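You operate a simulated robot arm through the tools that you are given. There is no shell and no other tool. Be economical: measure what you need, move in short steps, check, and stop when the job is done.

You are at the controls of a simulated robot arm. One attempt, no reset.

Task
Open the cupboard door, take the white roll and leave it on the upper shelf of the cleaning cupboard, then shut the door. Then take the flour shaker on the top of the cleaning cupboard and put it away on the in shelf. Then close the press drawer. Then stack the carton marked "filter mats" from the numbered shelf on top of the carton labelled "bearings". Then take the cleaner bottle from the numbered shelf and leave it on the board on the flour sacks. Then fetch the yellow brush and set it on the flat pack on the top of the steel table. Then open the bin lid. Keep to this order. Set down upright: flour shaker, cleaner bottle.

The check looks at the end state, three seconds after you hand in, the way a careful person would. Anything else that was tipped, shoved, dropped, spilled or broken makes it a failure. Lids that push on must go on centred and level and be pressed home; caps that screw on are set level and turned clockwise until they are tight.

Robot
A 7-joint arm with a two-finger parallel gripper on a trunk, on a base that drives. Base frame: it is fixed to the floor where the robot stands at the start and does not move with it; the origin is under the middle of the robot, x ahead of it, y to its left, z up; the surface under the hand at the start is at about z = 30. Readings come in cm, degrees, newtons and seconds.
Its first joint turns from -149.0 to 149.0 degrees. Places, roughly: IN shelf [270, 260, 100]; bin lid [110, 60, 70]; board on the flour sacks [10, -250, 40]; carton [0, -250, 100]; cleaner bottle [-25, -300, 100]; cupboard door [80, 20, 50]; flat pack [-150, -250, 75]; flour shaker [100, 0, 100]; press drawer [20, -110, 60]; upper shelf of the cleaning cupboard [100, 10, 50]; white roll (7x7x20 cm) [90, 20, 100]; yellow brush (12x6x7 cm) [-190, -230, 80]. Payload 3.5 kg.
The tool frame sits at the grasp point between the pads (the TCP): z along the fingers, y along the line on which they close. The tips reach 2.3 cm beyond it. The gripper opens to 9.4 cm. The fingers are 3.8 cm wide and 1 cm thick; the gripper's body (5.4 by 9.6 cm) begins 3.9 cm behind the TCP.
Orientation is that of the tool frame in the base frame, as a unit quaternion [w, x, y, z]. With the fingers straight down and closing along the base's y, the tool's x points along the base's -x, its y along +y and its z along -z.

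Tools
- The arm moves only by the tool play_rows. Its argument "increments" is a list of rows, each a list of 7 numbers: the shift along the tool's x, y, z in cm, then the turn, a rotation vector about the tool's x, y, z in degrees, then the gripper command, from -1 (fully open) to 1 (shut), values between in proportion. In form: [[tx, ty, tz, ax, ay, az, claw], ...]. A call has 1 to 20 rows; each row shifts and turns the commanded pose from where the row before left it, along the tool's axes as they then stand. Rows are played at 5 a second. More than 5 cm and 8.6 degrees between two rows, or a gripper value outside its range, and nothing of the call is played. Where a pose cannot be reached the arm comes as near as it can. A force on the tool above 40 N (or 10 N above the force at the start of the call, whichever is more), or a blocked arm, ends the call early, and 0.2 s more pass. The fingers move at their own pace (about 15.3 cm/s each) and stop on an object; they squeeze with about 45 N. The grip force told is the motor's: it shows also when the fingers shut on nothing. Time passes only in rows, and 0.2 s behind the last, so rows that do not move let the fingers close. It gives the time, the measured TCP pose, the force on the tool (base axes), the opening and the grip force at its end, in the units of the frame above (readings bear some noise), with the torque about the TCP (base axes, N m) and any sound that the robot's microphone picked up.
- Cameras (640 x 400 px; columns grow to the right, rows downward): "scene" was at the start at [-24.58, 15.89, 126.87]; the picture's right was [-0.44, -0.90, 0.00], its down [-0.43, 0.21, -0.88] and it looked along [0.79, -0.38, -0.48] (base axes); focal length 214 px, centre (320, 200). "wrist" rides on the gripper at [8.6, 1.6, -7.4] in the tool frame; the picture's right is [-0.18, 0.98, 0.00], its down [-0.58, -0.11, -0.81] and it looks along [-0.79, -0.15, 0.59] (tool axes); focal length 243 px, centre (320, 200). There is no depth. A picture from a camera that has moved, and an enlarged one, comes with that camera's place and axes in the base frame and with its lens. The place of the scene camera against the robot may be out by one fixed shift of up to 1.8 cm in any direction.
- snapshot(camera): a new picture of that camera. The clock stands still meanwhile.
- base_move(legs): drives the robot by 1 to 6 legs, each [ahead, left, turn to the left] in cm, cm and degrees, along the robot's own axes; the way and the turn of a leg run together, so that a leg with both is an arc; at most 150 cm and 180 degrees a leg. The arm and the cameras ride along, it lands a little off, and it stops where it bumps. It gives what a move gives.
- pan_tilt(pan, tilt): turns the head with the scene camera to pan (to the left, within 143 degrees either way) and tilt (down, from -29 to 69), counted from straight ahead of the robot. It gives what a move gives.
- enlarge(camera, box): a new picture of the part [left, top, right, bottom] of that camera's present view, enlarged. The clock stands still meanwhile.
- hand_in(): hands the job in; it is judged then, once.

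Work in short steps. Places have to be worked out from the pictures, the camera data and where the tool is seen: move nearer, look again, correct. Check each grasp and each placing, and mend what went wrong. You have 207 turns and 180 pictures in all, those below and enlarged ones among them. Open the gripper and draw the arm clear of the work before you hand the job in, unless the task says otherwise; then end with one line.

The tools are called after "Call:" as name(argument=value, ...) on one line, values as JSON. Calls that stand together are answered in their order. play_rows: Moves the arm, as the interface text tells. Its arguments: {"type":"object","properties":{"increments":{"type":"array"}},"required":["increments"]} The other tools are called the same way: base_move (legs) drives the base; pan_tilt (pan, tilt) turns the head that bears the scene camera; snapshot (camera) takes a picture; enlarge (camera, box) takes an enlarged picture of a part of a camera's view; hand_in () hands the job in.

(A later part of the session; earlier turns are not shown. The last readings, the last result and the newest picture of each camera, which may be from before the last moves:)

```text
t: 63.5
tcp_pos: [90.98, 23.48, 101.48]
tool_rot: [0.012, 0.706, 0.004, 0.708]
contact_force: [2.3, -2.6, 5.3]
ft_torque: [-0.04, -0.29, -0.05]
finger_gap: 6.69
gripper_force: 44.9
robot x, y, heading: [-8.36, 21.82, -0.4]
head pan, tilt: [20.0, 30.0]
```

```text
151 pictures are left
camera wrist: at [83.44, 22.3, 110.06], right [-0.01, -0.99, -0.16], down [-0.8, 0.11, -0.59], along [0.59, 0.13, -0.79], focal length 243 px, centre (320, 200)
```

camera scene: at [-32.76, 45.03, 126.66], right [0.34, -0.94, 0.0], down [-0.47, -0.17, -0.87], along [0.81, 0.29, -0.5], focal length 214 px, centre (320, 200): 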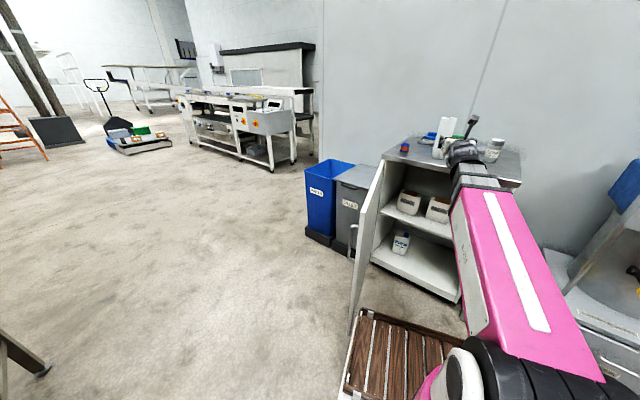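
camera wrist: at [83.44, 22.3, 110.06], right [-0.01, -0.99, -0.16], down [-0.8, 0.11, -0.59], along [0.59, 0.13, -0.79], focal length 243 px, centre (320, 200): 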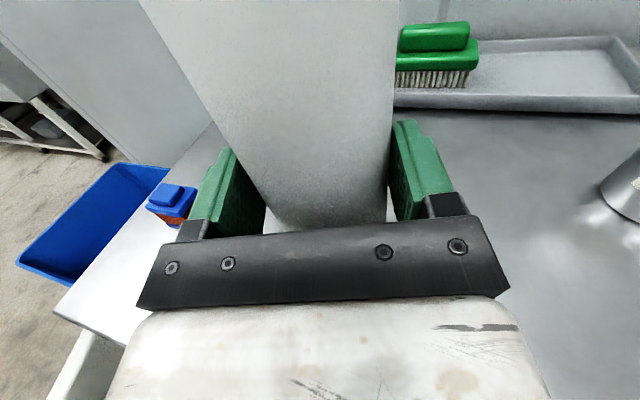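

Roll gripped (6.7 cm). I lift 5 cm, back the base off 40 cm and look into the cupboard.

Call:
play_rows(increments=[[0.5, 0, 0, 0, 0, 0, 1], [1, 0, 0, 0, 0, 0, 1], [1.5, 0, 0, 0, 0, 0, 1], [1.5, 0, 0, 0, 0, 0, 1], [1, 0, 0, 0, 0, 0, 1], [0, 0, 0, 0, 0, 0, 1]])

Call:
base_move(legs=[[-42, 0, 0]])

Call:
enlarge(camera="scene", box=[330, 90, 570, 300])

Call:
snapshot(camera="wrist")

```text
t: 64.8
tcp_pos: [90.84, 24.74, 106.52]
tool_rot: [0.011, 0.707, 0.003, 0.708]
contact_force: [0.2, 0.5, -6.6]
ft_torque: [0.0, 0.05, 0.01]
finger_gap: 6.68
gripper_force: 44.4
out of reach, approached as far as the arm can: row 3, 4, 5
robot x, y, heading: [-8.89, 21.92, -0.1]
head pan, tilt: [20.0, 30.0]
```

```text
t: 67.5
tcp_pos: [48.66, 24.86, 106.55]
tool_rot: [0.012, 0.706, 0.003, 0.708]
contact_force: [-0.2, -0.4, -6.2]
ft_torque: [-0.02, 0.08, 0.01]
finger_gap: 6.72
gripper_force: 45.3
robot x, y, heading: [-50.98, 22.46, -0.1]
head pan, tilt: [20.0, 30.0]
```

```text
1.90 times, centred on (450, 195) of scene
camera zoom: at [-75.04, 45.14, 126.67], right [0.34, -0.94, 0.0], down [-0.47, -0.17, -0.87], along [0.81, 0.29, -0.5], focal length 408 px, centre (72, 210)
```

zoom: 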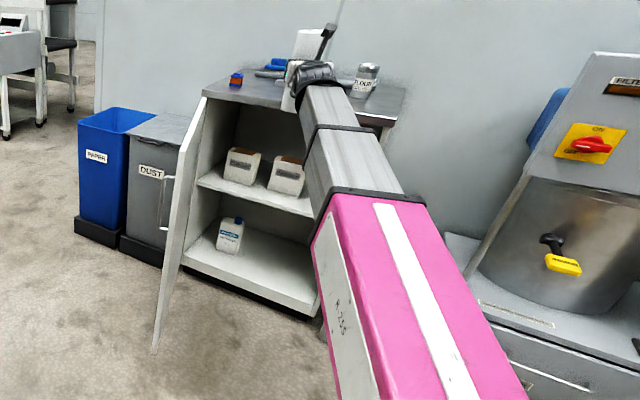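

```text
149 pictures are left
camera wrist: at [41.1, 23.69, 115.13], right [-0.01, -0.99, -0.16], down [-0.8, 0.11, -0.58], along [0.59, 0.12, -0.79], focal length 243 px, centre (320, 200)
```

wrist: 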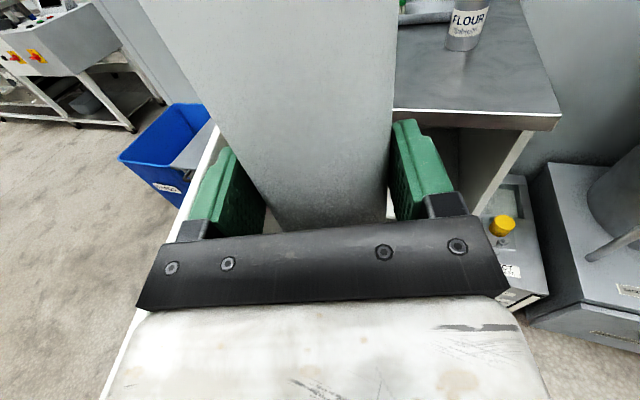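

The upper shelf sits at about z≈51 with two small boxes set back from its front. I lower the hand to entry height (TCP z≈66) and look in again.

Call:
play_rows(increments=[[-1, 0, 0, 0, 0, 0, 1], [-2, 0, 0, 0, 0, 0, 1], [-3, 0, 0, 0, 0, 0, 1], [-3, 0, 0, 0, 0, 0, 1], [-3, 0, 0, 0, 0, 0, 1], [-3, 0, 0, 0, 0, 0, 1], [-3, 0, 0, 0, 0, 0, 1], [-3, 0, 0, 0, 0, 0, 1], [-3, 0, 0, 0, 0, 0, 1], [-3, 0, 0, 0, 0, 0, 1], [-3, 0, 0, 0, 0, 0, 1], [-3, 0, 0, 0, 0, 0, 1], [-3, 0, 0, 0, 0, 0, 1], [-3, 0, 0, 0, 0, 0, 1], [-1.5, 0, 0, 0, 0, 0, 1], [0, 0, 0, 0, 0, 0, 1]])

Call:
enlarge(camera="scene", box=[360, 90, 520, 260])

Call:
snapshot(camera="wrist")

```text
t: 70.8
tcp_pos: [48.69, 24.24, 65.99]
tool_rot: [0.011, 0.706, 0.002, 0.708]
contact_force: [-0.7, -0.2, -5.8]
ft_torque: [-0.02, 0.08, -0.02]
finger_gap: 6.67
gripper_force: 44.8
robot x, y, heading: [-50.77, 22.14, -0.1]
head pan, tilt: [20.0, 30.0]
```

```text
2.35 times, centred on (440, 175) of scene
camera zoom: at [-75.04, 45.14, 126.67], right [0.34, -0.94, 0.0], down [-0.47, -0.17, -0.87], along [0.81, 0.29, -0.5], focal length 505 px, centre (38, 259)
```

zoom: 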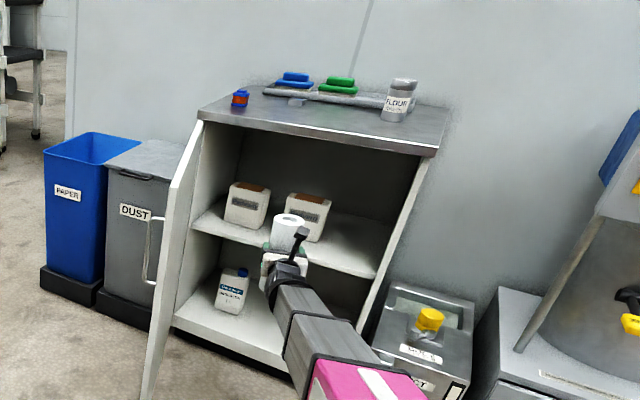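

```text
147 pictures are left
camera wrist: at [41.15, 22.93, 74.56], right [-0.01, -0.99, -0.16], down [-0.8, 0.11, -0.59], along [0.59, 0.12, -0.79], focal length 243 px, centre (320, 200)
```

wrist: 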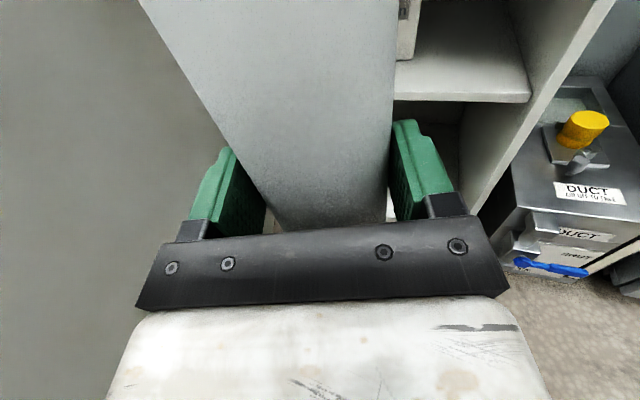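

There's about 19 cm of free shelf to the right of the boxes. I retract the arm, yaw to align with the cupboard, and drive closer.

Call:
play_rows(increments=[[0, 0, -1, 0, 0, 0, 1], [0, 0, -2, 0, 0, 0, 1], [0, 0, -3, 0, 0, 0, 1], [0, 0, -3, 0, 0, 0, 1], [0, 0, -3, 0, 0, 0, 1], [0, 0, -3, 0, 0, 0, 1], [0, 0, -3, 0, 0, 0, 1], [0, 0, -3, 0, 0, 0, 1], [0, 0, -2.5, 0, 0, 0, 1], [0, 1, -2, 0, 0, 0, 1], [0, 2, -1, -2, 0, 0, 1], [0, 2, 0, -4, 0, 0, 1], [0, 2, 0, -4, 0, 0, 1], [0, 2, 0, -4, 0, 0, 1], [0, 1, 0, -3, 0, 0, 1], [0, 0, 0, -1, 0, 0, 1], [0, 0, 0, 0, 0, 0, 1]])

Call:
base_move(legs=[[37, -4, 0]])

Call:
snapshot(camera="wrist")

Call:
snapshot(camera="scene")

```text
t: 74.5
tcp_pos: [21.25, 14.38, 66.26]
tool_rot: [0.122, 0.696, -0.108, 0.699]
contact_force: [0.4, 0.0, -5.6]
ft_torque: [0.04, 0.09, -0.02]
finger_gap: 6.67
gripper_force: 45.2
robot x, y, heading: [-50.88, 21.82, -0.2]
head pan, tilt: [20.0, 30.0]
```

```text
t: 76.8
tcp_pos: [58.12, 10.43, 66.14]
tool_rot: [0.121, 0.696, -0.107, 0.7]
contact_force: [-0.8, -0.2, -5.7]
ft_torque: [0.0, 0.04, 0.01]
finger_gap: 6.68
gripper_force: 45.3
robot x, y, heading: [-14.36, 18.03, -0.2]
head pan, tilt: [20.0, 30.0]
```

```text
146 pictures are left
camera wrist: at [50.62, 11.66, 74.74], right [-0.31, -0.94, -0.17], down [-0.73, 0.35, -0.59], along [0.61, -0.06, -0.79], focal length 243 px, centre (320, 200)
```

wrist: 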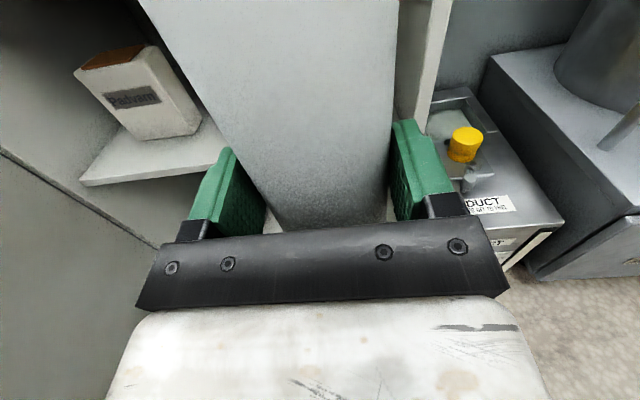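

```text
145 pictures are left
camera scene: at [-38.1, 41.01, 126.67], right [0.34, -0.94, 0.0], down [-0.47, -0.17, -0.87], along [0.81, 0.3, -0.5], focal length 214 px, centre (320, 200)
```

scene: 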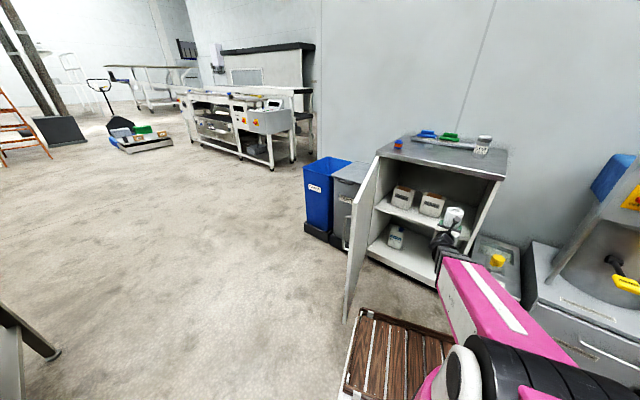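

Everything lines up: straight ahead 27 cm puts the roll at about (83.7,1.6), over the free part of the shelf. I advance.

Call:
play_rows(increments=[[0, 0, 1, 0, 0, 0, 1], [0, 0, 2, 0, 0, 0, 1], [0, 0, 2, 0, 0, 0, 1], [0, 0, 2, 0, 0, 0, 1], [0, 0, 2, 0, 0, 0, 1], [0, 0, 2, 0, 0, 0, 1], [0, 0, 2, 0, 0, 0, 1], [0, 0, 2, 0, 0, 0, 1], [0, 0, 2, 0, 0, 0, 1], [0, 0, 2, 0, 0, 0, 1], [0, 0, 2, 0, 0, 0, 1], [0, 0, 2, 0, 0, 0, 1], [0, 0, 2, 0, 0, 0, 1], [0, 0, 1.5, 0, 0, 0, 1], [0, 0, 0.5, 0, 0, 0, 1], [0, 0, 0, 0, 0, 0, 1]])

Call:
snapshot(camera="wrist")

Call:
enlarge(camera="scene", box=[360, 110, 530, 300])

```text
t: 80.2
tcp_pos: [83.77, 1.94, 66.49]
tool_rot: [0.121, 0.696, -0.107, 0.7]
contact_force: [0.1, -0.1, -4.6]
ft_torque: [0.01, 0.04, -0.01]
finger_gap: 6.66
gripper_force: 45.0
robot x, y, heading: [-14.2, 18.15, -0.2]
head pan, tilt: [20.0, 30.0]
```

```text
144 pictures are left
camera wrist: at [76.19, 3.02, 75.01], right [-0.31, -0.94, -0.17], down [-0.73, 0.35, -0.59], along [0.61, -0.06, -0.79], focal length 243 px, centre (320, 200)
```

wrist: 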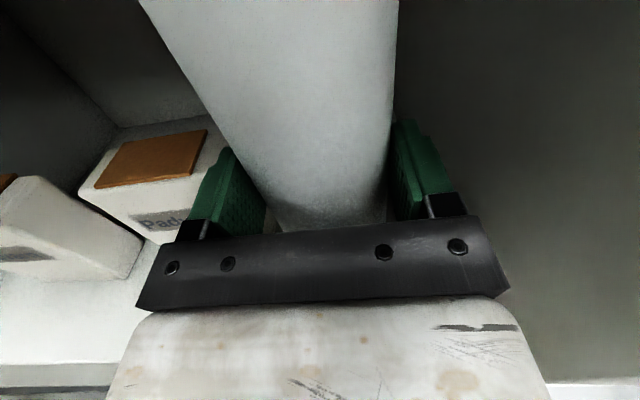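

```text
2.11 times, centred on (445, 205) of scene
camera zoom: at [-38.09, 41.01, 126.67], right [0.34, -0.94, 0.0], down [-0.47, -0.17, -0.87], along [0.81, 0.3, -0.5], focal length 452 px, centre (57, 190)
```

zoom: 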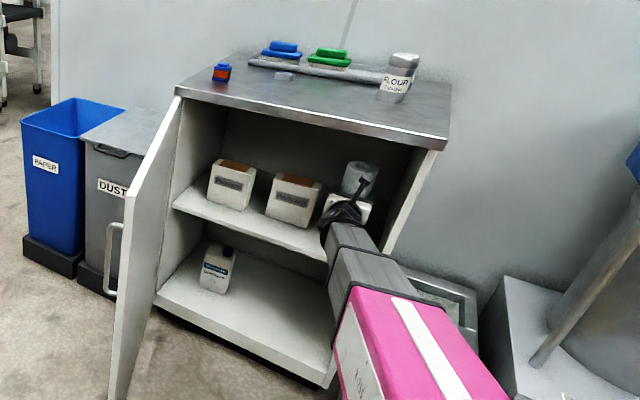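

The roll sits in the free bay beside the box. I lower in small steps until contact.

Call:
play_rows(increments=[[-0.5, 0, 0, 0, 0, 0, 1], [-0.6, 0, 0, 0, 0, 0, 1], [-0.6, 0, 0, 0, 0, 0, 1], [-0.6, 0, 0, 0, 0, 0, 1], [-0.6, 0, 0, 0, 0, 0, 1], [-0.5, 0, 0, 0, 0, 0, 1], [-0.4, 0, 0, 0, 0, 0, 1], [0, 0, 0, 0, 0, 0, 1]])

Call:
play_rows(increments=[[-0.3, 0, 0, 0, 0, 0, 1], [-0.3, 0, 0, 0, 0, 0, 1], [-0.3, 0, 0, 0, 0, 0, 1], [0, 0, 0, 0, 0, 0, 1]])

Call:
enlarge(camera="scene", box=[430, 160, 500, 240])

```text
t: 82.0
tcp_pos: [83.94, 1.9, 62.58]
tool_rot: [0.121, 0.696, -0.108, 0.699]
contact_force: [0.1, -0.5, -5.6]
ft_torque: [0.03, 0.09, 0.0]
finger_gap: 6.67
gripper_force: 44.7
robot x, y, heading: [-14.15, 17.92, 0.0]
head pan, tilt: [20.0, 30.0]
```

```text
t: 83.0
tcp_pos: [83.96, 1.8, 61.62]
tool_rot: [0.123, 0.696, -0.107, 0.7]
contact_force: [-0.1, -0.2, -5.8]
ft_torque: [0.0, 0.04, -0.02]
finger_gap: 6.67
gripper_force: 44.8
robot x, y, heading: [-14.04, 17.8, -0.1]
head pan, tilt: [20.0, 30.0]
```

```text
5.00 times, centred on (465, 200) of scene
camera zoom: at [-38.09, 41.01, 126.67], right [0.34, -0.94, 0.0], down [-0.47, -0.17, -0.87], along [0.81, 0.3, -0.5], focal length 1072 px, centre (-405, 200)
```

zoom: 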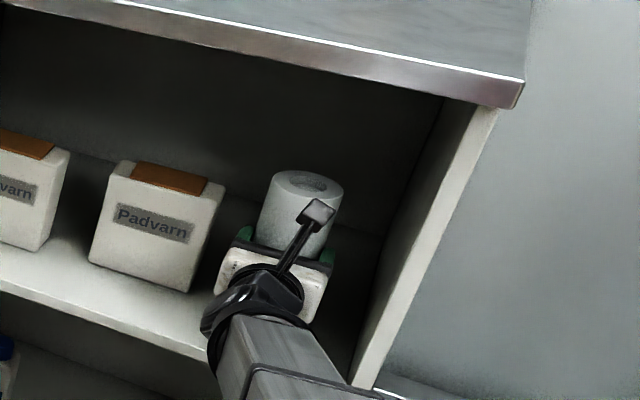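

No contact yet. I continue in small steps.

Call:
play_rows(increments=[[-0.25, 0, 0, 0, 0, 0, 1], [-0.25, 0, 0, 0, 0, 0, 1], [-0.25, 0, 0, 0, 0, 0, 1], [-0.25, 0, 0, 0, 0, 0, 1], [0, 0, 0, 0, 0, 0, 1]])

Call:
play_rows(increments=[[-0.2, 0, 0, 0, 0, 0, 1], [-0.2, 0, 0, 0, 0, 0, 1], [0, 0, 0, 0, 0, 0, 1]])

```text
t: 84.2
tcp_pos: [83.73, 1.77, 60.92]
tool_rot: [0.122, 0.694, -0.107, 0.701]
contact_force: [4.7, 6.0, 32.2]
ft_torque: [1.09, -0.97, 0.0]
finger_gap: 6.66
gripper_force: 44.9
robot x, y, heading: [-13.63, 18.36, -0.0]
head pan, tilt: [20.0, 30.0]
```

```text
t: 85.0
tcp_pos: [83.78, 1.76, 60.43]
tool_rot: [0.122, 0.695, -0.107, 0.701]
contact_force: [1.6, 7.1, 31.9]
ft_torque: [1.24, -0.7, 0.1]
finger_gap: 6.67
gripper_force: 45.2
robot x, y, heading: [-13.88, 17.82, -0.2]
head pan, tilt: [20.0, 30.0]
```

The roll is on the shelf. I release and withdraw straight back.

Call:
play_rows(increments=[[0.1, 0, 0, 0, 0, 0, 1], [0, 0, 0, 0, 0, 0, 0.2], [0, 0, 0, 0, 0, 0, -0.4], [0, 0, 0, 0, 0, 0, -1], [0, 0, 0, 0, 0, 0, -1], [0, 0, -0.7, 0, 0, 0, -1], [0, 0, -1.5, 0, 0, 0, -1], [0, 0, -2, 0, 0, 0, -1], [0, 0, -2, 0, 0, 0, -1], [0, 0, -2, 0, 0, 0, -1], [0, 0, -2, 0, 0, 0, -1], [0, 0, -2, 0, 0, 0, -1], [0, 0, -2, 0, 0, 0, -1], [0, 0, -2, 0, 0, 0, -1], [0, 0, -2, 0, 0, 0, -1], [0, 0, -2, 0, 0, 0, -1], [0, 0, -2, 0, 0, 0, -1], [0, 0, -1, 0, 0, 0, -1], [0, 0, 0, 0, 0, 0, -1]])

Call:
snapshot(camera="wrist")

Call:
enlarge(camera="scene", box=[360, 110, 530, 300])

```text
t: 89.0
tcp_pos: [61.74, 9.19, 60.22]
tool_rot: [0.122, 0.696, -0.108, 0.699]
contact_force: [0.3, 0.8, 0.1]
ft_torque: [0.0, -0.03, -0.04]
finger_gap: 9.38
gripper_force: 0.1
robot x, y, heading: [-13.89, 17.92, 0.1]
head pan, tilt: [20.0, 30.0]
```

```text
141 pictures are left
camera wrist: at [54.24, 10.33, 68.76], right [-0.31, -0.94, -0.17], down [-0.73, 0.35, -0.59], along [0.61, -0.06, -0.79], focal length 243 px, centre (320, 200)
```

wrist: 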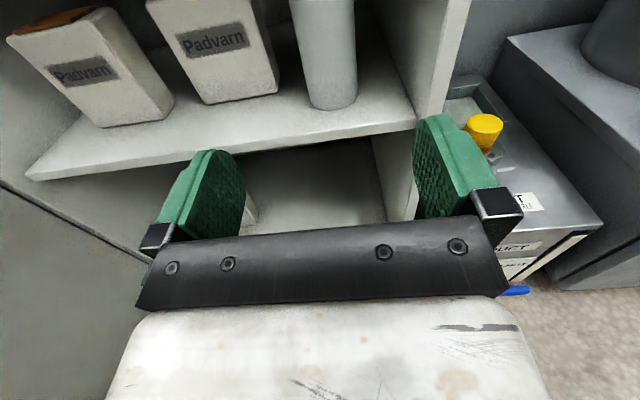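

```text
2.11 times, centred on (445, 205) of scene
camera zoom: at [-38.11, 41.02, 126.66], right [0.34, -0.94, 0.0], down [-0.47, -0.17, -0.87], along [0.81, 0.3, -0.5], focal length 452 px, centre (57, 190)
```

zoom: 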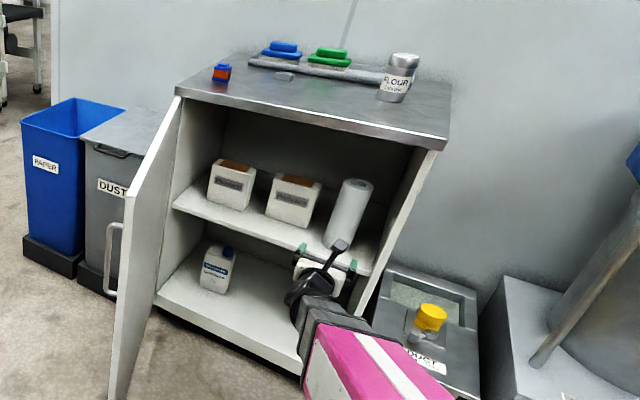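

The roll stands cleanly on the upper shelf. Now I back the base away and bring the hand around to the outside of the door.

Call:
base_move(legs=[[-45, 7, 0]])

Call:
play_rows(increments=[[0.4, -1, -0.6, 0, 0, 0, -1], [0.4, -2, -1.2, 0, 0, 0, -1], [0.4, -2.8, -1.8, 0, 0, 0, -1], [0.4, -2.8, -1.8, 0, 0, 0, -1], [0.4, -2.8, -1.8, 0, 0, 0, -1], [0.4, -2.8, -1.8, 0, 0, 0, -1], [0.4, -2.8, -1.8, 0, 0, 0, -1], [0.4, -2.8, -1.8, 0, 0, 0, -1], [0.4, -2.8, -1.8, 0, 0, 0, -1], [0.4, -2.8, -1.8, 0, 0, 0, -1], [0.4, -2.8, -1.8, 0, 0, 0, -1], [0.4, -2.8, -1.8, 0, 0, 0, -1], [0.4, -2.8, -1.8, 0, 0, 0, -1], [0.4, -2.8, -1.8, 0, 0, 0, -1], [0.4, -2.8, -1.8, 0, 0, 0, -1], [0.4, -2.8, -1.8, 0, 0, 0, -1], [0, -1.2, -0.9, 0, 0, 0, -1], [0, 0, 0, 0, 0, 0, -1]])

Call:
play_rows(increments=[[0, 0, 0, -3, 0, 0, -1], [0, 0, 0, -5, 0, 0, -1], [0, 0, 0, -6, 0, 0, -1], [0, 0, 0, -6, 0, 0, -1], [0, 0, 0, -6, 0, 0, -1], [0, 0, 0, -6, 0, 0, -1], [0, 0, 0, -6, 0, 0, -1], [0, 0, 0, -6, 0, 0, -1], [0, 0, 0, -5, 0, 0, -1], [0, 0, 0, -4, 0, 0, -1], [0, 0, 0, -2, 0, 0, -1], [0, 0, 0, 0, 0, 0, -1]])

Call:
snapshot(camera="scene")

```text
t: 91.8
tcp_pos: [16.87, 16.19, 60.26]
tool_rot: [0.122, 0.696, -0.106, 0.7]
contact_force: [-0.3, -0.3, -0.3]
ft_torque: [-0.02, 0.01, -0.01]
finger_gap: 9.41
gripper_force: 0.0
robot x, y, heading: [-58.52, 25.02, -0.1]
head pan, tilt: [20.0, 30.0]
```

```text
t: 95.6
tcp_pos: [4.25, 66.27, 65.42]
tool_rot: [0.122, 0.696, -0.107, 0.699]
contact_force: [-0.1, 0.0, 0.9]
ft_torque: [0.04, 0.0, 0.0]
finger_gap: 9.39
gripper_force: 0.1
robot x, y, heading: [-58.97, 24.96, 0.1]
head pan, tilt: [20.0, 30.0]
```

```text
t: 98.2
tcp_pos: [4.16, 66.27, 65.54]
tool_rot: [0.43, 0.561, -0.418, 0.571]
contact_force: [-0.3, -0.3, -0.3]
ft_torque: [0.01, 0.01, 0.02]
finger_gap: 9.41
gripper_force: 0.1
robot x, y, heading: [-59.01, 25.23, -0.3]
head pan, tilt: [20.0, 30.0]
```

```text
139 pictures are left
camera scene: at [-83.17, 48.05, 126.66], right [0.34, -0.94, 0.0], down [-0.47, -0.17, -0.87], along [0.81, 0.29, -0.5], focal length 214 px, centre (320, 200)
```

scene: 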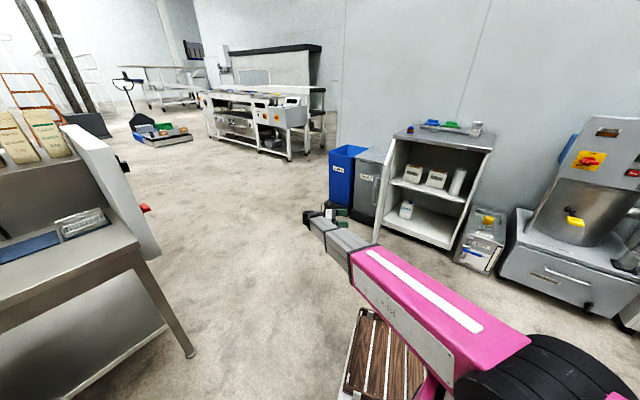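

I drive ahead along the reverse of the earlier retreat, stopping just short of the handle.

Call:
base_move(legs=[[29.3, -0.6, 0], [2, -3.5, 0]])

Call:
snapshot(camera="wrist")

```text
t: 100.7
tcp_pos: [35.31, 62.27, 65.6]
tool_rot: [0.429, 0.562, -0.418, 0.571]
contact_force: [-0.5, 0.0, 0.1]
ft_torque: [0.02, 0.0, 0.0]
finger_gap: 9.39
gripper_force: 0.0
robot x, y, heading: [-27.42, 20.99, 0.0]
head pan, tilt: [20.0, 30.0]
```

```text
138 pictures are left
camera wrist: at [31.82, 69.32, 74.01], right [-0.94, -0.28, -0.18], down [-0.12, 0.79, -0.6], along [0.31, -0.54, -0.78], focal length 243 px, centre (320, 200)
```

wrist: 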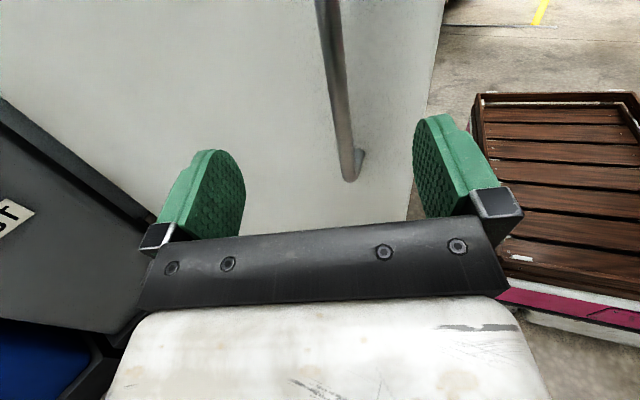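

The handle is between the fingers. I push with open fingers straddling the bar, first advancing and then following the arc in reverse.

Call:
play_rows(increments=[[0, 0.3, 0.8, 0, 0, 0, -1], [0, 0.3, 1.2, 0, 0, 0, -1], [0, 0, 1.2, 0, 0, 0, -1], [0, 0, 1.2, 0, 0, 0, -1], [0, 0, 1.2, 0, 0, 0, -1], [0, 0, 1, 0.5, 0, 0, -1], [0, 0, 1, 1, 0, 0, -1], [0, 0.05, 1, 1, 0, 0, -1], [0, 0.05, 1, 1, 0, 0, -1], [0, 0.05, 1, 1, 0, 0, -1], [0, 0.05, 1, 1, 0, 0, -1], [0, 0.05, 1, 1, 0, 0, -1], [0, 0.05, 1, 1, 0, 0, -1], [0, 0.05, 1, 1, 0, 0, -1], [0, 0, 0, 0, 0, 0, -1]])

Call:
snapshot(camera="wrist")

Call:
snapshot(camera="scene")

```text
t: 103.9
tcp_pos: [39.36, 48.28, 65.95]
tool_rot: [0.387, 0.591, -0.375, 0.6]
contact_force: [0.1, 0.2, -0.4]
ft_torque: [0.01, -0.01, 0.03]
finger_gap: 9.42
gripper_force: 0.0
robot x, y, heading: [-27.47, 21.12, 0.2]
head pan, tilt: [20.0, 30.0]
```

```text
137 pictures are left
camera wrist: at [34.66, 54.59, 74.32], right [-0.89, -0.42, -0.18], down [-0.24, 0.76, -0.6], along [0.39, -0.49, -0.78], focal length 243 px, centre (320, 200)
```

wrist: 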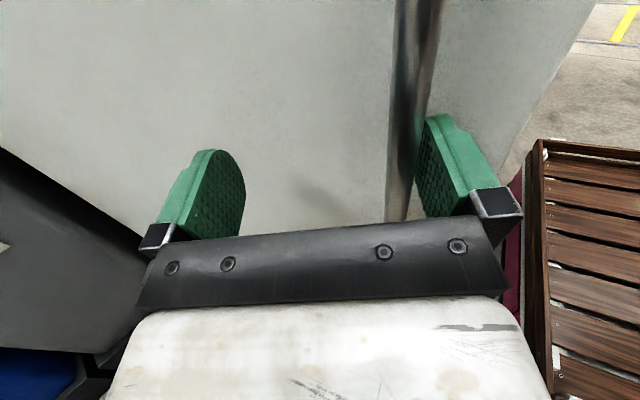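

```text
136 pictures are left
camera scene: at [-51.82, 43.87, 126.66], right [0.34, -0.94, 0.0], down [-0.47, -0.17, -0.87], along [0.81, 0.3, -0.5], focal length 214 px, centre (320, 200)
```

scene: 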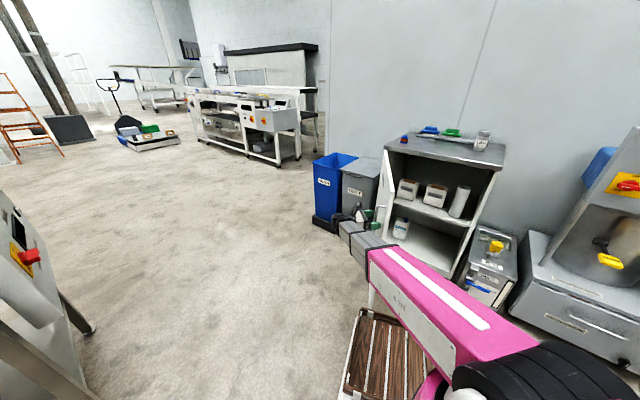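

The door is following, with the bar near the right finger. I keep pushing with a little right shift.

Call:
play_rows(increments=[[0, 0.3, 0.5, 0.5, 0, 0, -1], [0, 0.4, 0.9, 1, 0, 0, -1], [0, 0.4, 1, 1.1, 0, 0, -1], [0, 0.4, 1, 1.1, 0, 0, -1], [0, 0.4, 1, 1.1, 0, 0, -1], [0, 0.3, 1, 1.1, 0, 0, -1], [0, 0.2, 1, 1.1, 0, 0, -1], [0, 0.1, 1, 1.1, 0, 0, -1], [0, 0.1, 1, 1.1, 0, 0, -1], [0, 0.1, 1, 1.1, 0, 0, -1], [0, 0.1, 1, 1.1, 0, 0, -1], [0, 0.1, 1, 1.1, 0, 0, -1], [0, 0.1, 1, 1.1, 0, 0, -1], [0, 0.1, 1, 1.1, 0, 0, -1], [0, 0.1, 1, 1.1, 0, 0, -1], [0, 0, 0, 0, 0, 0, -1]])

Call:
snapshot(camera="wrist")

```text
t: 106.2
tcp_pos: [41.57, 38.01, 66.09]
tool_rot: [0.328, 0.625, -0.319, 0.632]
contact_force: [-3.2, -0.8, -0.4]
ft_torque: [0.04, -0.03, 0.02]
finger_gap: 9.4
gripper_force: 0.1
robot x, y, heading: [-27.75, 20.78, -0.2]
head pan, tilt: [20.0, 30.0]
stopped in row 11: the force on the tool passed its limit at 45 N (the readings are from after the stop); the commanded pose is now the measured one
```

```text
135 pictures are left
camera wrist: at [35.74, 43.3, 74.57], right [-0.8, -0.57, -0.18], down [-0.38, 0.71, -0.59], along [0.47, -0.41, -0.78], focal length 243 px, centre (320, 200)
```

wrist: 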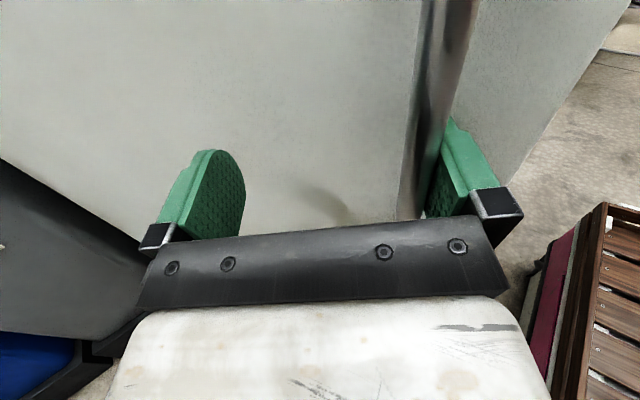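

The right finger is meeting the bar itself. I back off 3 cm, close the fingers, and push as a fist on the face just hinge-side of the handle.

Call:
play_rows(increments=[[0, 0, -1, 0, 0, 0, -1], [0, 0, -1.5, 0, 0, 0, -1], [0, 0, -0.5, 0, 0, 0, 0], [0, -0.5, 0, 0, 0, 0, 1], [0, 0, 0, -3, 0, 0, 1], [0, 0, 0, -3, 0, 0, 1], [0, 0, 1, 0, 0, 0, 1], [0, 0, 1, 0, 0, 0, 1], [0, 0, 1, 0, 0, 0, 1], [0, 0, 1, 0.5, 0, 0, 1], [0, 0, 1, 0.8, 0, 0, 1], [0, 0, 1, 0.8, 0, 0, 1], [0, 0, 1, 0.8, 0, 0, 1], [0, 0, 1, 0.8, 0, 0, 1], [0, 0, 1, 0.8, 0, 0, 1], [0, 0, 0, 0, 0, 0, 1]])

Call:
snapshot(camera="wrist")

```text
t: 107.0
tcp_pos: [38.89, 39.61, 66.14]
tool_rot: [0.334, 0.621, -0.328, 0.628]
contact_force: [-32.0, -7.3, -3.2]
ft_torque: [0.39, -0.59, -0.56]
finger_gap: 6.04
gripper_force: 15.6
robot x, y, heading: [-27.84, 20.83, -0.2]
head pan, tilt: [20.0, 30.0]
stopped in row 3: the force on the tool passed its limit at 50 N (the readings are from after the stop); the commanded pose is now the measured one
```

```text
134 pictures are left
camera wrist: at [33.3, 45.11, 74.63], right [-0.81, -0.55, -0.18], down [-0.36, 0.72, -0.59], along [0.46, -0.42, -0.79], focal length 243 px, centre (320, 200)
```

wrist: 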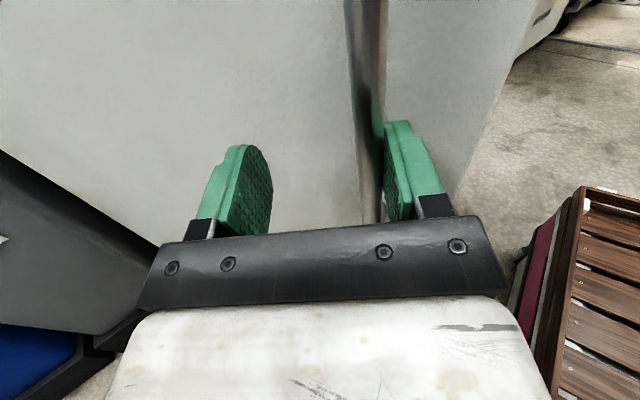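

The bar is in fact inside the fingers, so I centre on it, grip it and close the door with the grip.

Call:
play_rows(increments=[[0, 0, 0, 0, 0, 0, -1], [0, 0, 0, 0, 0, 0, -1], [0, 1, 0, 0, 0, 0, -1], [0, 1.2, 0.3, 0, 0, 0, -1], [0, 1, 0.3, 0, 0, 0, -1], [0, 0, 0, 0, 0, 0, -1]])

Call:
snapshot(camera="wrist")

```text
t: 108.4
tcp_pos: [37.03, 37.33, 66.27]
tool_rot: [0.332, 0.623, -0.325, 0.629]
contact_force: [0.0, -0.7, 0.4]
ft_torque: [0.04, 0.02, -0.02]
finger_gap: 9.39
gripper_force: 0.1
robot x, y, heading: [-27.7, 21.02, -0.2]
head pan, tilt: [20.0, 30.0]
```

```text
133 pictures are left
camera wrist: at [31.39, 42.92, 74.58], right [-0.81, -0.56, -0.18], down [-0.37, 0.72, -0.59], along [0.46, -0.41, -0.79], focal length 243 px, centre (320, 200)
```

wrist: 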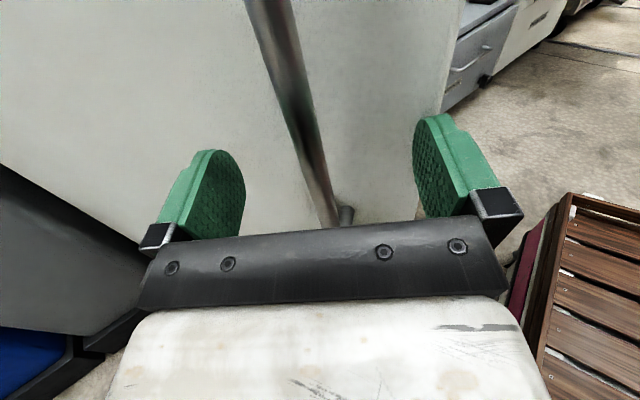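

Well centred. I advance 2 cm and grip.

Call:
play_rows(increments=[[0, 0, 0.8, 0, 0, 0, -1], [0, 0, 0.8, 0, 0, 0, -1], [0, 0, 0, 0, 0, 0, -0.3], [0, 0, 0, 0, 0, 0, 0.5], [0, 0, 0, 0, 0, 0, 1], [0, 0, 0, 0, 0, 0, 1]])

Call:
play_rows(increments=[[0, 0.03, 0.4, 0.5, 0, 0, 1], [0, 0.05, 0.7, 0.75, 0, 0, 1], [0, 0.07, 0.9, 0.95, 0, 0, 1], [0, 0.07, 0.9, 0.95, 0, 0, 1], [0, 0.07, 0.9, 0.95, 0, 0, 1], [0, 0.07, 0.9, 0.95, 0, 0, 1], [0, 0.07, 0.9, 0.95, 0, 0, 1], [0, 0.07, 0.9, 0.95, 0, 0, 1], [0, 0.07, 0.9, 0.95, 0, 0, 1], [0, 0.07, 0.9, 0.95, 0, 0, 1], [0, 0.07, 0.9, 0.95, 0, 0, 1], [0, 0.07, 0.9, 0.95, 0, 0, 1], [0, 0, 0, 0, 0, 0, 1]])

Call:
play_rows(increments=[[0, 0.03, 0.4, 0.5, 0, 0, 1], [0, 0.05, 0.7, 0.75, 0, 0, 1], [0, 0.07, 0.9, 0.95, 0, 0, 1], [0, 0.07, 0.9, 0.95, 0, 0, 1], [0, 0.07, 0.9, 0.95, 0, 0, 1], [0, 0.07, 0.9, 0.95, 0, 0, 1], [0, 0.07, 0.9, 0.95, 0, 0, 1], [0, 0.07, 0.9, 0.95, 0, 0, 1], [0, 0.07, 0.9, 0.95, 0, 0, 1], [0, 0.07, 0.9, 0.95, 0, 0, 1], [0, 0.07, 0.9, 0.95, 0, 0, 1], [0, 0.07, 0.9, 0.95, 0, 0, 1], [0, 0, 0, 0, 0, 0, 1]])

Call:
snapshot(camera="scene")

```text
t: 109.7
tcp_pos: [37.49, 35.95, 66.13]
tool_rot: [0.333, 0.621, -0.329, 0.628]
contact_force: [-0.3, -0.2, 5.6]
ft_torque: [1.08, -0.06, 0.01]
finger_gap: 1.18
gripper_force: 45.0
robot x, y, heading: [-27.73, 20.74, -0.2]
head pan, tilt: [20.0, 30.0]
stopped in row 6: the force on the tool passed its limit at 43 N (the readings are from after the stop); the commanded pose is now the measured one
```

```text
t: 110.5
tcp_pos: [38.1, 34.0, 66.09]
tool_rot: [0.324, 0.626, -0.32, 0.633]
contact_force: [-1.0, -2.0, 4.0]
ft_torque: [0.7, -0.16, -0.01]
finger_gap: 1.18
gripper_force: 45.2
robot x, y, heading: [-27.69, 20.98, -0.2]
head pan, tilt: [20.0, 30.0]
stopped in row 4: the force on the tool passed its limit at 44 N (the readings are from after the stop); the commanded pose is now the measured one
```

```text
t: 111.4
tcp_pos: [38.6, 32.05, 66.17]
tool_rot: [0.313, 0.632, -0.311, 0.637]
contact_force: [-0.3, 0.4, 3.8]
ft_torque: [0.45, -0.12, -0.07]
finger_gap: 1.19
gripper_force: 45.3
robot x, y, heading: [-27.78, 21.32, -0.1]
head pan, tilt: [20.0, 30.0]
stopped in row 4: the force on the tool passed its limit at 44 N (the readings are from after the stop); the commanded pose is now the measured one
```

```text
132 pictures are left
camera scene: at [-52.07, 43.8, 126.66], right [0.34, -0.94, 0.0], down [-0.47, -0.17, -0.87], along [0.81, 0.3, -0.5], focal length 214 px, centre (320, 200)
```

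scene: 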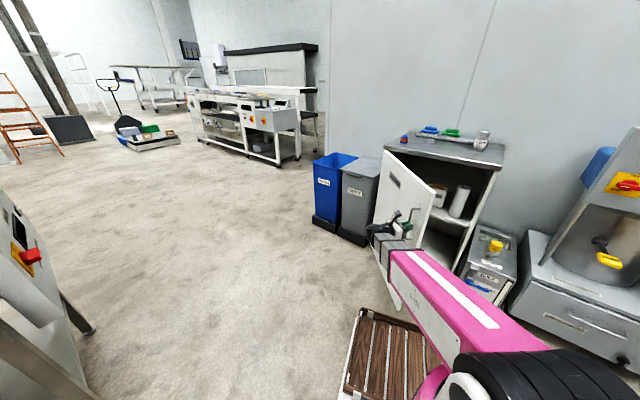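

The hand is yawed 20° off the door normal, so I put the matching lateral part in and continue closing.

Call:
play_rows(increments=[[0, 0.17, 0.4, 0.5, 0, 0, 1], [0, 0.27, 0.7, 0.75, 0, 0, 1], [0, 0.32, 0.85, 0.95, 0, 0, 1], [0, 0.32, 0.85, 0.95, 0, 0, 1], [0, 0.32, 0.85, 0.95, 0, 0, 1], [0, 0.32, 0.85, 0.95, 0, 0, 1], [0, 0.32, 0.85, 0.95, 0, 0, 1], [0, 0.32, 0.85, 0.95, 0, 0, 1], [0, 0.32, 0.85, 0.95, 0, 0, 1], [0, 0.32, 0.85, 0.95, 0, 0, 1], [0, 0.32, 0.85, 0.95, 0, 0, 1], [0, 0.32, 0.85, 0.95, 0, 0, 1], [0, 0.32, 0.85, 0.95, 0, 0, 1], [0, 0.32, 0.85, 0.95, 0, 0, 1], [0, 0.32, 0.85, 0.95, 0, 0, 1], [0, 0.32, 0.85, 0.95, 0, 0, 1], [0, 0, 0, 0, 0, 0, 1]])

Call:
play_rows(increments=[[0, 0.17, 0.4, 0.5, 0, 0, 1], [0, 0.27, 0.7, 0.75, 0, 0, 1], [0, 0.32, 0.85, 0.95, 0, 0, 1], [0, 0.32, 0.85, 0.95, 0, 0, 1], [0, 0.32, 0.85, 0.95, 0, 0, 1], [0, 0.32, 0.85, 0.95, 0, 0, 1], [0, 0.32, 0.85, 0.95, 0, 0, 1], [0, 0.32, 0.85, 0.95, 0, 0, 1], [0, 0.32, 0.85, 0.95, 0, 0, 1], [0, 0.32, 0.85, 0.95, 0, 0, 1], [0, 0, 0, 0, 0, 0, 1]])

Call:
snapshot(camera="scene")

```text
t: 113.3
tcp_pos: [41.28, 25.96, 66.15]
tool_rot: [0.273, 0.651, -0.271, 0.654]
contact_force: [0.7, -0.2, -5.7]
ft_torque: [-0.17, -1.04, 0.0]
finger_gap: 1.17
gripper_force: 45.0
robot x, y, heading: [-28.12, 20.92, 0.0]
head pan, tilt: [20.0, 30.0]
stopped in row 9: the force on the tool passed its limit at 41 N (the readings are from after the stop); the commanded pose is now the measured one
```

```text
t: 115.0
tcp_pos: [44.15, 20.8, 66.17]
tool_rot: [0.234, 0.666, -0.233, 0.669]
contact_force: [1.6, 1.0, -6.5]
ft_torque: [0.16, -0.86, -0.09]
finger_gap: 1.19
gripper_force: 44.8
robot x, y, heading: [-27.39, 21.36, 0.0]
head pan, tilt: [20.0, 30.0]
stopped in row 8: the force on the tool passed its limit at 42 N (the readings are from after the stop); the commanded pose is now the measured one
```

```text
131 pictures are left
camera scene: at [-51.99, 43.83, 126.67], right [0.34, -0.94, 0.0], down [-0.47, -0.17, -0.87], along [0.81, 0.3, -0.5], focal length 214 px, centre (320, 200)
```

scene: 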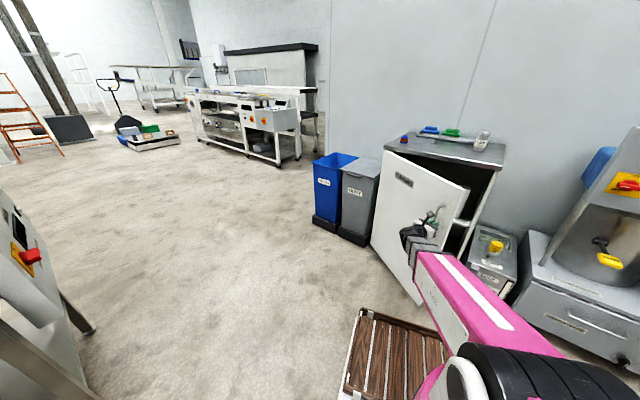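

Geometry checks out, with about 35° left. I continue closing.

Call:
play_rows(increments=[[0, 0.15, 0.4, 0.5, 0, 0, 1], [0, 0.25, 0.7, 0.75, 0, 0, 1], [0, 0.28, 0.85, 0.95, 0, 0, 1], [0, 0.28, 0.85, 0.95, 0, 0, 1], [0, 0.28, 0.85, 0.95, 0, 0, 1], [0, 0.28, 0.85, 0.95, 0, 0, 1], [0, 0.28, 0.85, 0.95, 0, 0, 1], [0, 0, 0, 0, 0, 0, 1]])

Call:
play_rows(increments=[[0, 0.15, 0.4, 0.5, 0, 0, 1], [0, 0.25, 0.7, 0.75, 0, 0, 1], [0, 0.28, 0.85, 0.95, 0, 0, 1], [0, 0.28, 0.85, 0.95, 0, 0, 1], [0, 0.28, 0.85, 0.95, 0, 0, 1], [0, 0.28, 0.85, 0.95, 0, 0, 1], [0, 0.28, 0.85, 0.95, 0, 0, 1], [0, 0, 0, 0, 0, 0, 1]])

Call:
play_rows(increments=[[0, 0.15, 0.4, 0.5, 0, 0, 1], [0, 0.25, 0.7, 0.75, 0, 0, 1], [0, 0.28, 0.85, 0.95, 0, 0, 1], [0, 0.28, 0.85, 0.95, 0, 0, 1], [0, 0.28, 0.85, 0.95, 0, 0, 1], [0, 0.28, 0.85, 0.95, 0, 0, 1], [0, 0.28, 0.85, 0.95, 0, 0, 1], [0, 0, 0, 0, 0, 0, 1]])

Call:
play_rows(increments=[[0, 0.15, 0.4, 0.5, 0, 0, 1], [0, 0.25, 0.7, 0.75, 0, 0, 1], [0, 0.28, 0.85, 0.95, 0, 0, 1], [0, 0.28, 0.85, 0.95, 0, 0, 1], [0, 0.28, 0.85, 0.95, 0, 0, 1], [0, 0.28, 0.85, 0.95, 0, 0, 1], [0, 0.28, 0.85, 0.95, 0, 0, 1], [0, 0, 0, 0, 0, 0, 1]])

```text
t: 116.8
tcp_pos: [47.4, 16.15, 66.2]
tool_rot: [0.199, 0.678, -0.196, 0.68]
contact_force: [10.2, 8.3, -9.9]
ft_torque: [1.68, -0.1, 0.12]
finger_gap: 1.19
gripper_force: 44.8
robot x, y, heading: [-27.61, 20.99, -0.0]
head pan, tilt: [20.0, 30.0]
```

```text
t: 118.6
tcp_pos: [51.26, 11.91, 66.17]
tool_rot: [0.163, 0.688, -0.159, 0.689]
contact_force: [10.7, 9.8, -28.7]
ft_torque: [0.98, -1.4, -0.02]
finger_gap: 1.17
gripper_force: 45.1
robot x, y, heading: [-27.58, 21.11, 0.0]
head pan, tilt: [20.0, 30.0]
```

```text
t: 120.4
tcp_pos: [55.29, 8.18, 66.18]
tool_rot: [0.127, 0.696, -0.125, 0.696]
contact_force: [6.7, 6.5, -31.6]
ft_torque: [1.31, -1.16, -0.03]
finger_gap: 1.19
gripper_force: 44.5
robot x, y, heading: [-27.96, 20.83, -0.1]
head pan, tilt: [20.0, 30.0]
```

```text
t: 122.2
tcp_pos: [59.77, 4.74, 66.2]
tool_rot: [0.09, 0.702, -0.087, 0.701]
contact_force: [2.7, 5.7, -28.7]
ft_torque: [1.55, -0.76, -0.02]
finger_gap: 1.19
gripper_force: 44.8
robot x, y, heading: [-27.8, 20.82, -0.3]
head pan, tilt: [20.0, 30.0]
```

Smooth now, with about 11 cm left. I continue with a slight downward relief.

Call:
play_rows(increments=[[-0.2, 0.15, 0.4, 0.5, 0, 0, 1], [-0.2, 0.25, 0.7, 0.75, 0, 0, 1], [0, 0.28, 0.85, 0.95, 0, 0, 1], [0, 0.28, 0.85, 0.95, 0, 0, 1], [0, 0.28, 0.85, 0.95, 0, 0, 1], [0, 0.28, 0.85, 0.95, 0, 0, 1], [0, 0.28, 0.85, 0.95, 0, 0, 1], [0, 0, 0, 0, 0, 0, 1]])

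Call:
play_rows(increments=[[0, 0.15, 0.4, 0.5, 0, 0, 1], [0, 0.25, 0.7, 0.75, 0, 0, 1], [0, 0.28, 0.85, 0.95, 0, 0, 1], [0, 0.28, 0.85, 0.95, 0, 0, 1], [0, 0.28, 0.85, 0.95, 0, 0, 1], [0, 0.28, 0.85, 0.95, 0, 0, 1], [0, 0.28, 0.85, 0.95, 0, 0, 1], [0, 0, 0, 0, 0, 0, 1]])

Call:
enlarge(camera="scene", box=[360, 110, 530, 310])

```text
t: 123.3
tcp_pos: [62.5, 3.02, 66.23]
tool_rot: [0.077, 0.7, -0.076, 0.705]
contact_force: [-1.3, -3.3, 2.3]
ft_torque: [0.88, 0.3, -0.09]
finger_gap: 1.18
gripper_force: 45.1
out of reach, approached as far as the arm can: row 4, 5
robot x, y, heading: [-27.52, 20.53, -0.2]
head pan, tilt: [20.0, 30.0]
stopped in row 5: the force on the tool passed its limit at 50 N (the readings are from after the stop); the commanded pose is now the measured one
```

```text
t: 123.9
tcp_pos: [63.28, 2.68, 66.25]
tool_rot: [0.077, 0.701, -0.076, 0.705]
contact_force: [-2.2, -4.0, 1.0]
ft_torque: [0.61, -0.02, -0.08]
finger_gap: 1.2
gripper_force: 45.2
out of reach, approached as far as the arm can: row 2
robot x, y, heading: [-27.77, 20.81, 0.1]
head pan, tilt: [20.0, 30.0]
stopped in row 2: the force on the tool passed its limit at 49 N (the readings are from after the stop); the commanded pose is now the measured one
```

```text
2.00 times, centred on (445, 210) of scene
camera zoom: at [-52.01, 43.78, 126.66], right [0.34, -0.94, 0.0], down [-0.47, -0.17, -0.87], along [0.81, 0.29, -0.5], focal length 429 px, centre (70, 180)
```

zoom: 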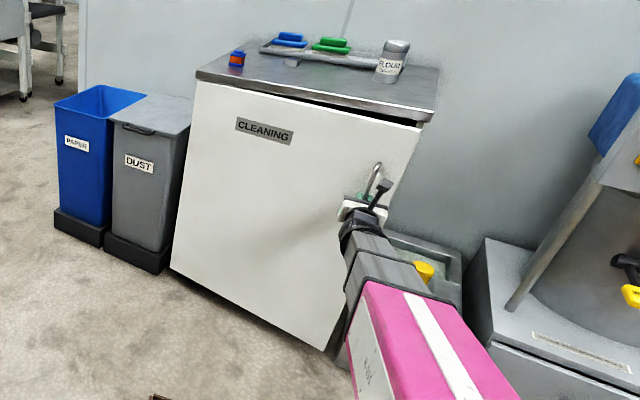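

The arm is near its reach limit, so I finish the last ~7 cm with the base.

Call:
base_move(legs=[[3.4, -1.8, 0], [3.4, -1.3, 0]])

Call:
enlarge(camera="scene", box=[360, 110, 530, 310])

```text
t: 125.3
tcp_pos: [69.05, -0.01, 66.25]
tool_rot: [0.076, 0.701, -0.075, 0.705]
contact_force: [0.1, -1.2, 0.1]
ft_torque: [0.14, -0.1, -0.02]
finger_gap: 1.17
gripper_force: 45.4
robot x, y, heading: [-21.6, 17.67, 0.0]
head pan, tilt: [20.0, 30.0]
stopped in leg 2: the force on the tool passed its limit at 140 N (the readings are from after the stop); the commanded pose is now the measured one
```

```text
2.00 times, centred on (445, 210) of scene
camera zoom: at [-45.66, 40.87, 126.66], right [0.34, -0.94, 0.0], down [-0.47, -0.17, -0.87], along [0.81, 0.29, -0.5], focal length 429 px, centre (70, 180)
```

zoom: 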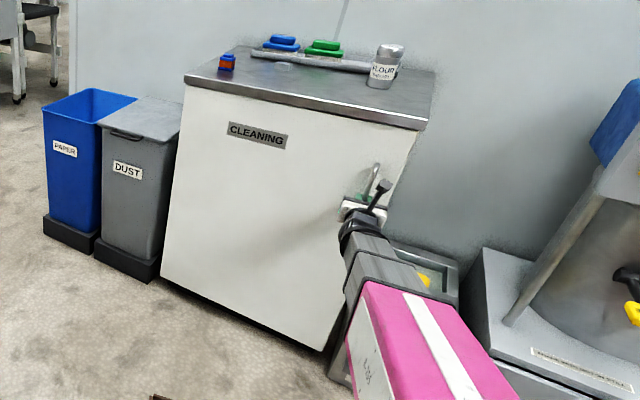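

The door hit its stop. I release, back away with the base, and check that it is flush.

Call:
play_rows(increments=[[0, 0, 0, 0, 0, 0, 0.5], [0, 0, 0, 0, 0, 0, -0.5], [0, 0, 0, 0, 0, 0, -1], [0, 0, 0, 0, 0, 0, -1]])

Call:
base_move(legs=[[-15, 3.3, 0], [-15, 0, 0]])

Call:
enlarge(camera="scene", box=[360, 110, 530, 310])

Call:
snapshot(camera="wrist")

```text
t: 126.3
tcp_pos: [69.11, -0.04, 66.18]
tool_rot: [0.077, 0.702, -0.076, 0.704]
contact_force: [-0.9, 0.3, -0.1]
ft_torque: [0.04, -0.02, -0.03]
finger_gap: 9.39
gripper_force: 0.0
robot x, y, heading: [-21.38, 17.79, -0.1]
head pan, tilt: [20.0, 30.0]
```

```text
t: 128.7
tcp_pos: [39.1, 3.26, 66.26]
tool_rot: [0.077, 0.702, -0.076, 0.704]
contact_force: [-0.3, 1.2, 0.5]
ft_torque: [-0.01, -0.02, 0.01]
finger_gap: 9.38
gripper_force: 0.1
robot x, y, heading: [-51.37, 20.96, -0.0]
head pan, tilt: [20.0, 30.0]
```

```text
2.00 times, centred on (445, 210) of scene
camera zoom: at [-75.71, 44.24, 126.66], right [0.34, -0.94, 0.0], down [-0.47, -0.17, -0.87], along [0.81, 0.29, -0.5], focal length 429 px, centre (70, 180)
```

zoom: 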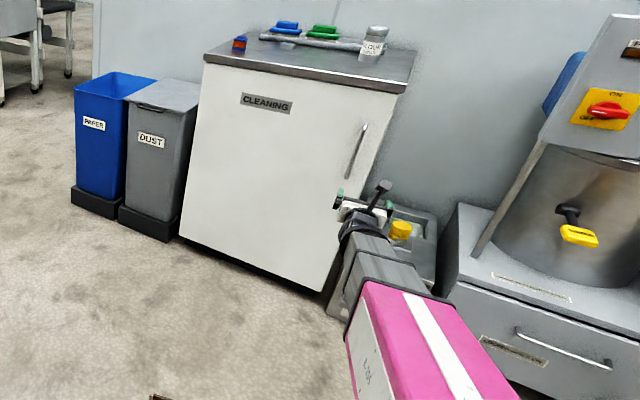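

```text
127 pictures are left
camera wrist: at [31.41, 3.48, 74.77], right [-0.21, -0.96, -0.18], down [-0.76, 0.28, -0.58], along [0.61, 0.02, -0.79], focal length 243 px, centre (320, 200)
```

wrist: 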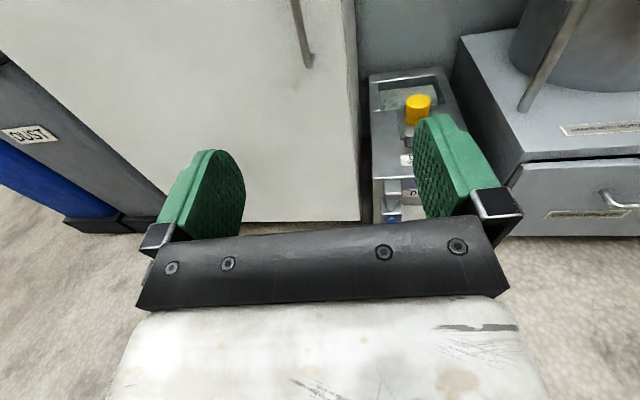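

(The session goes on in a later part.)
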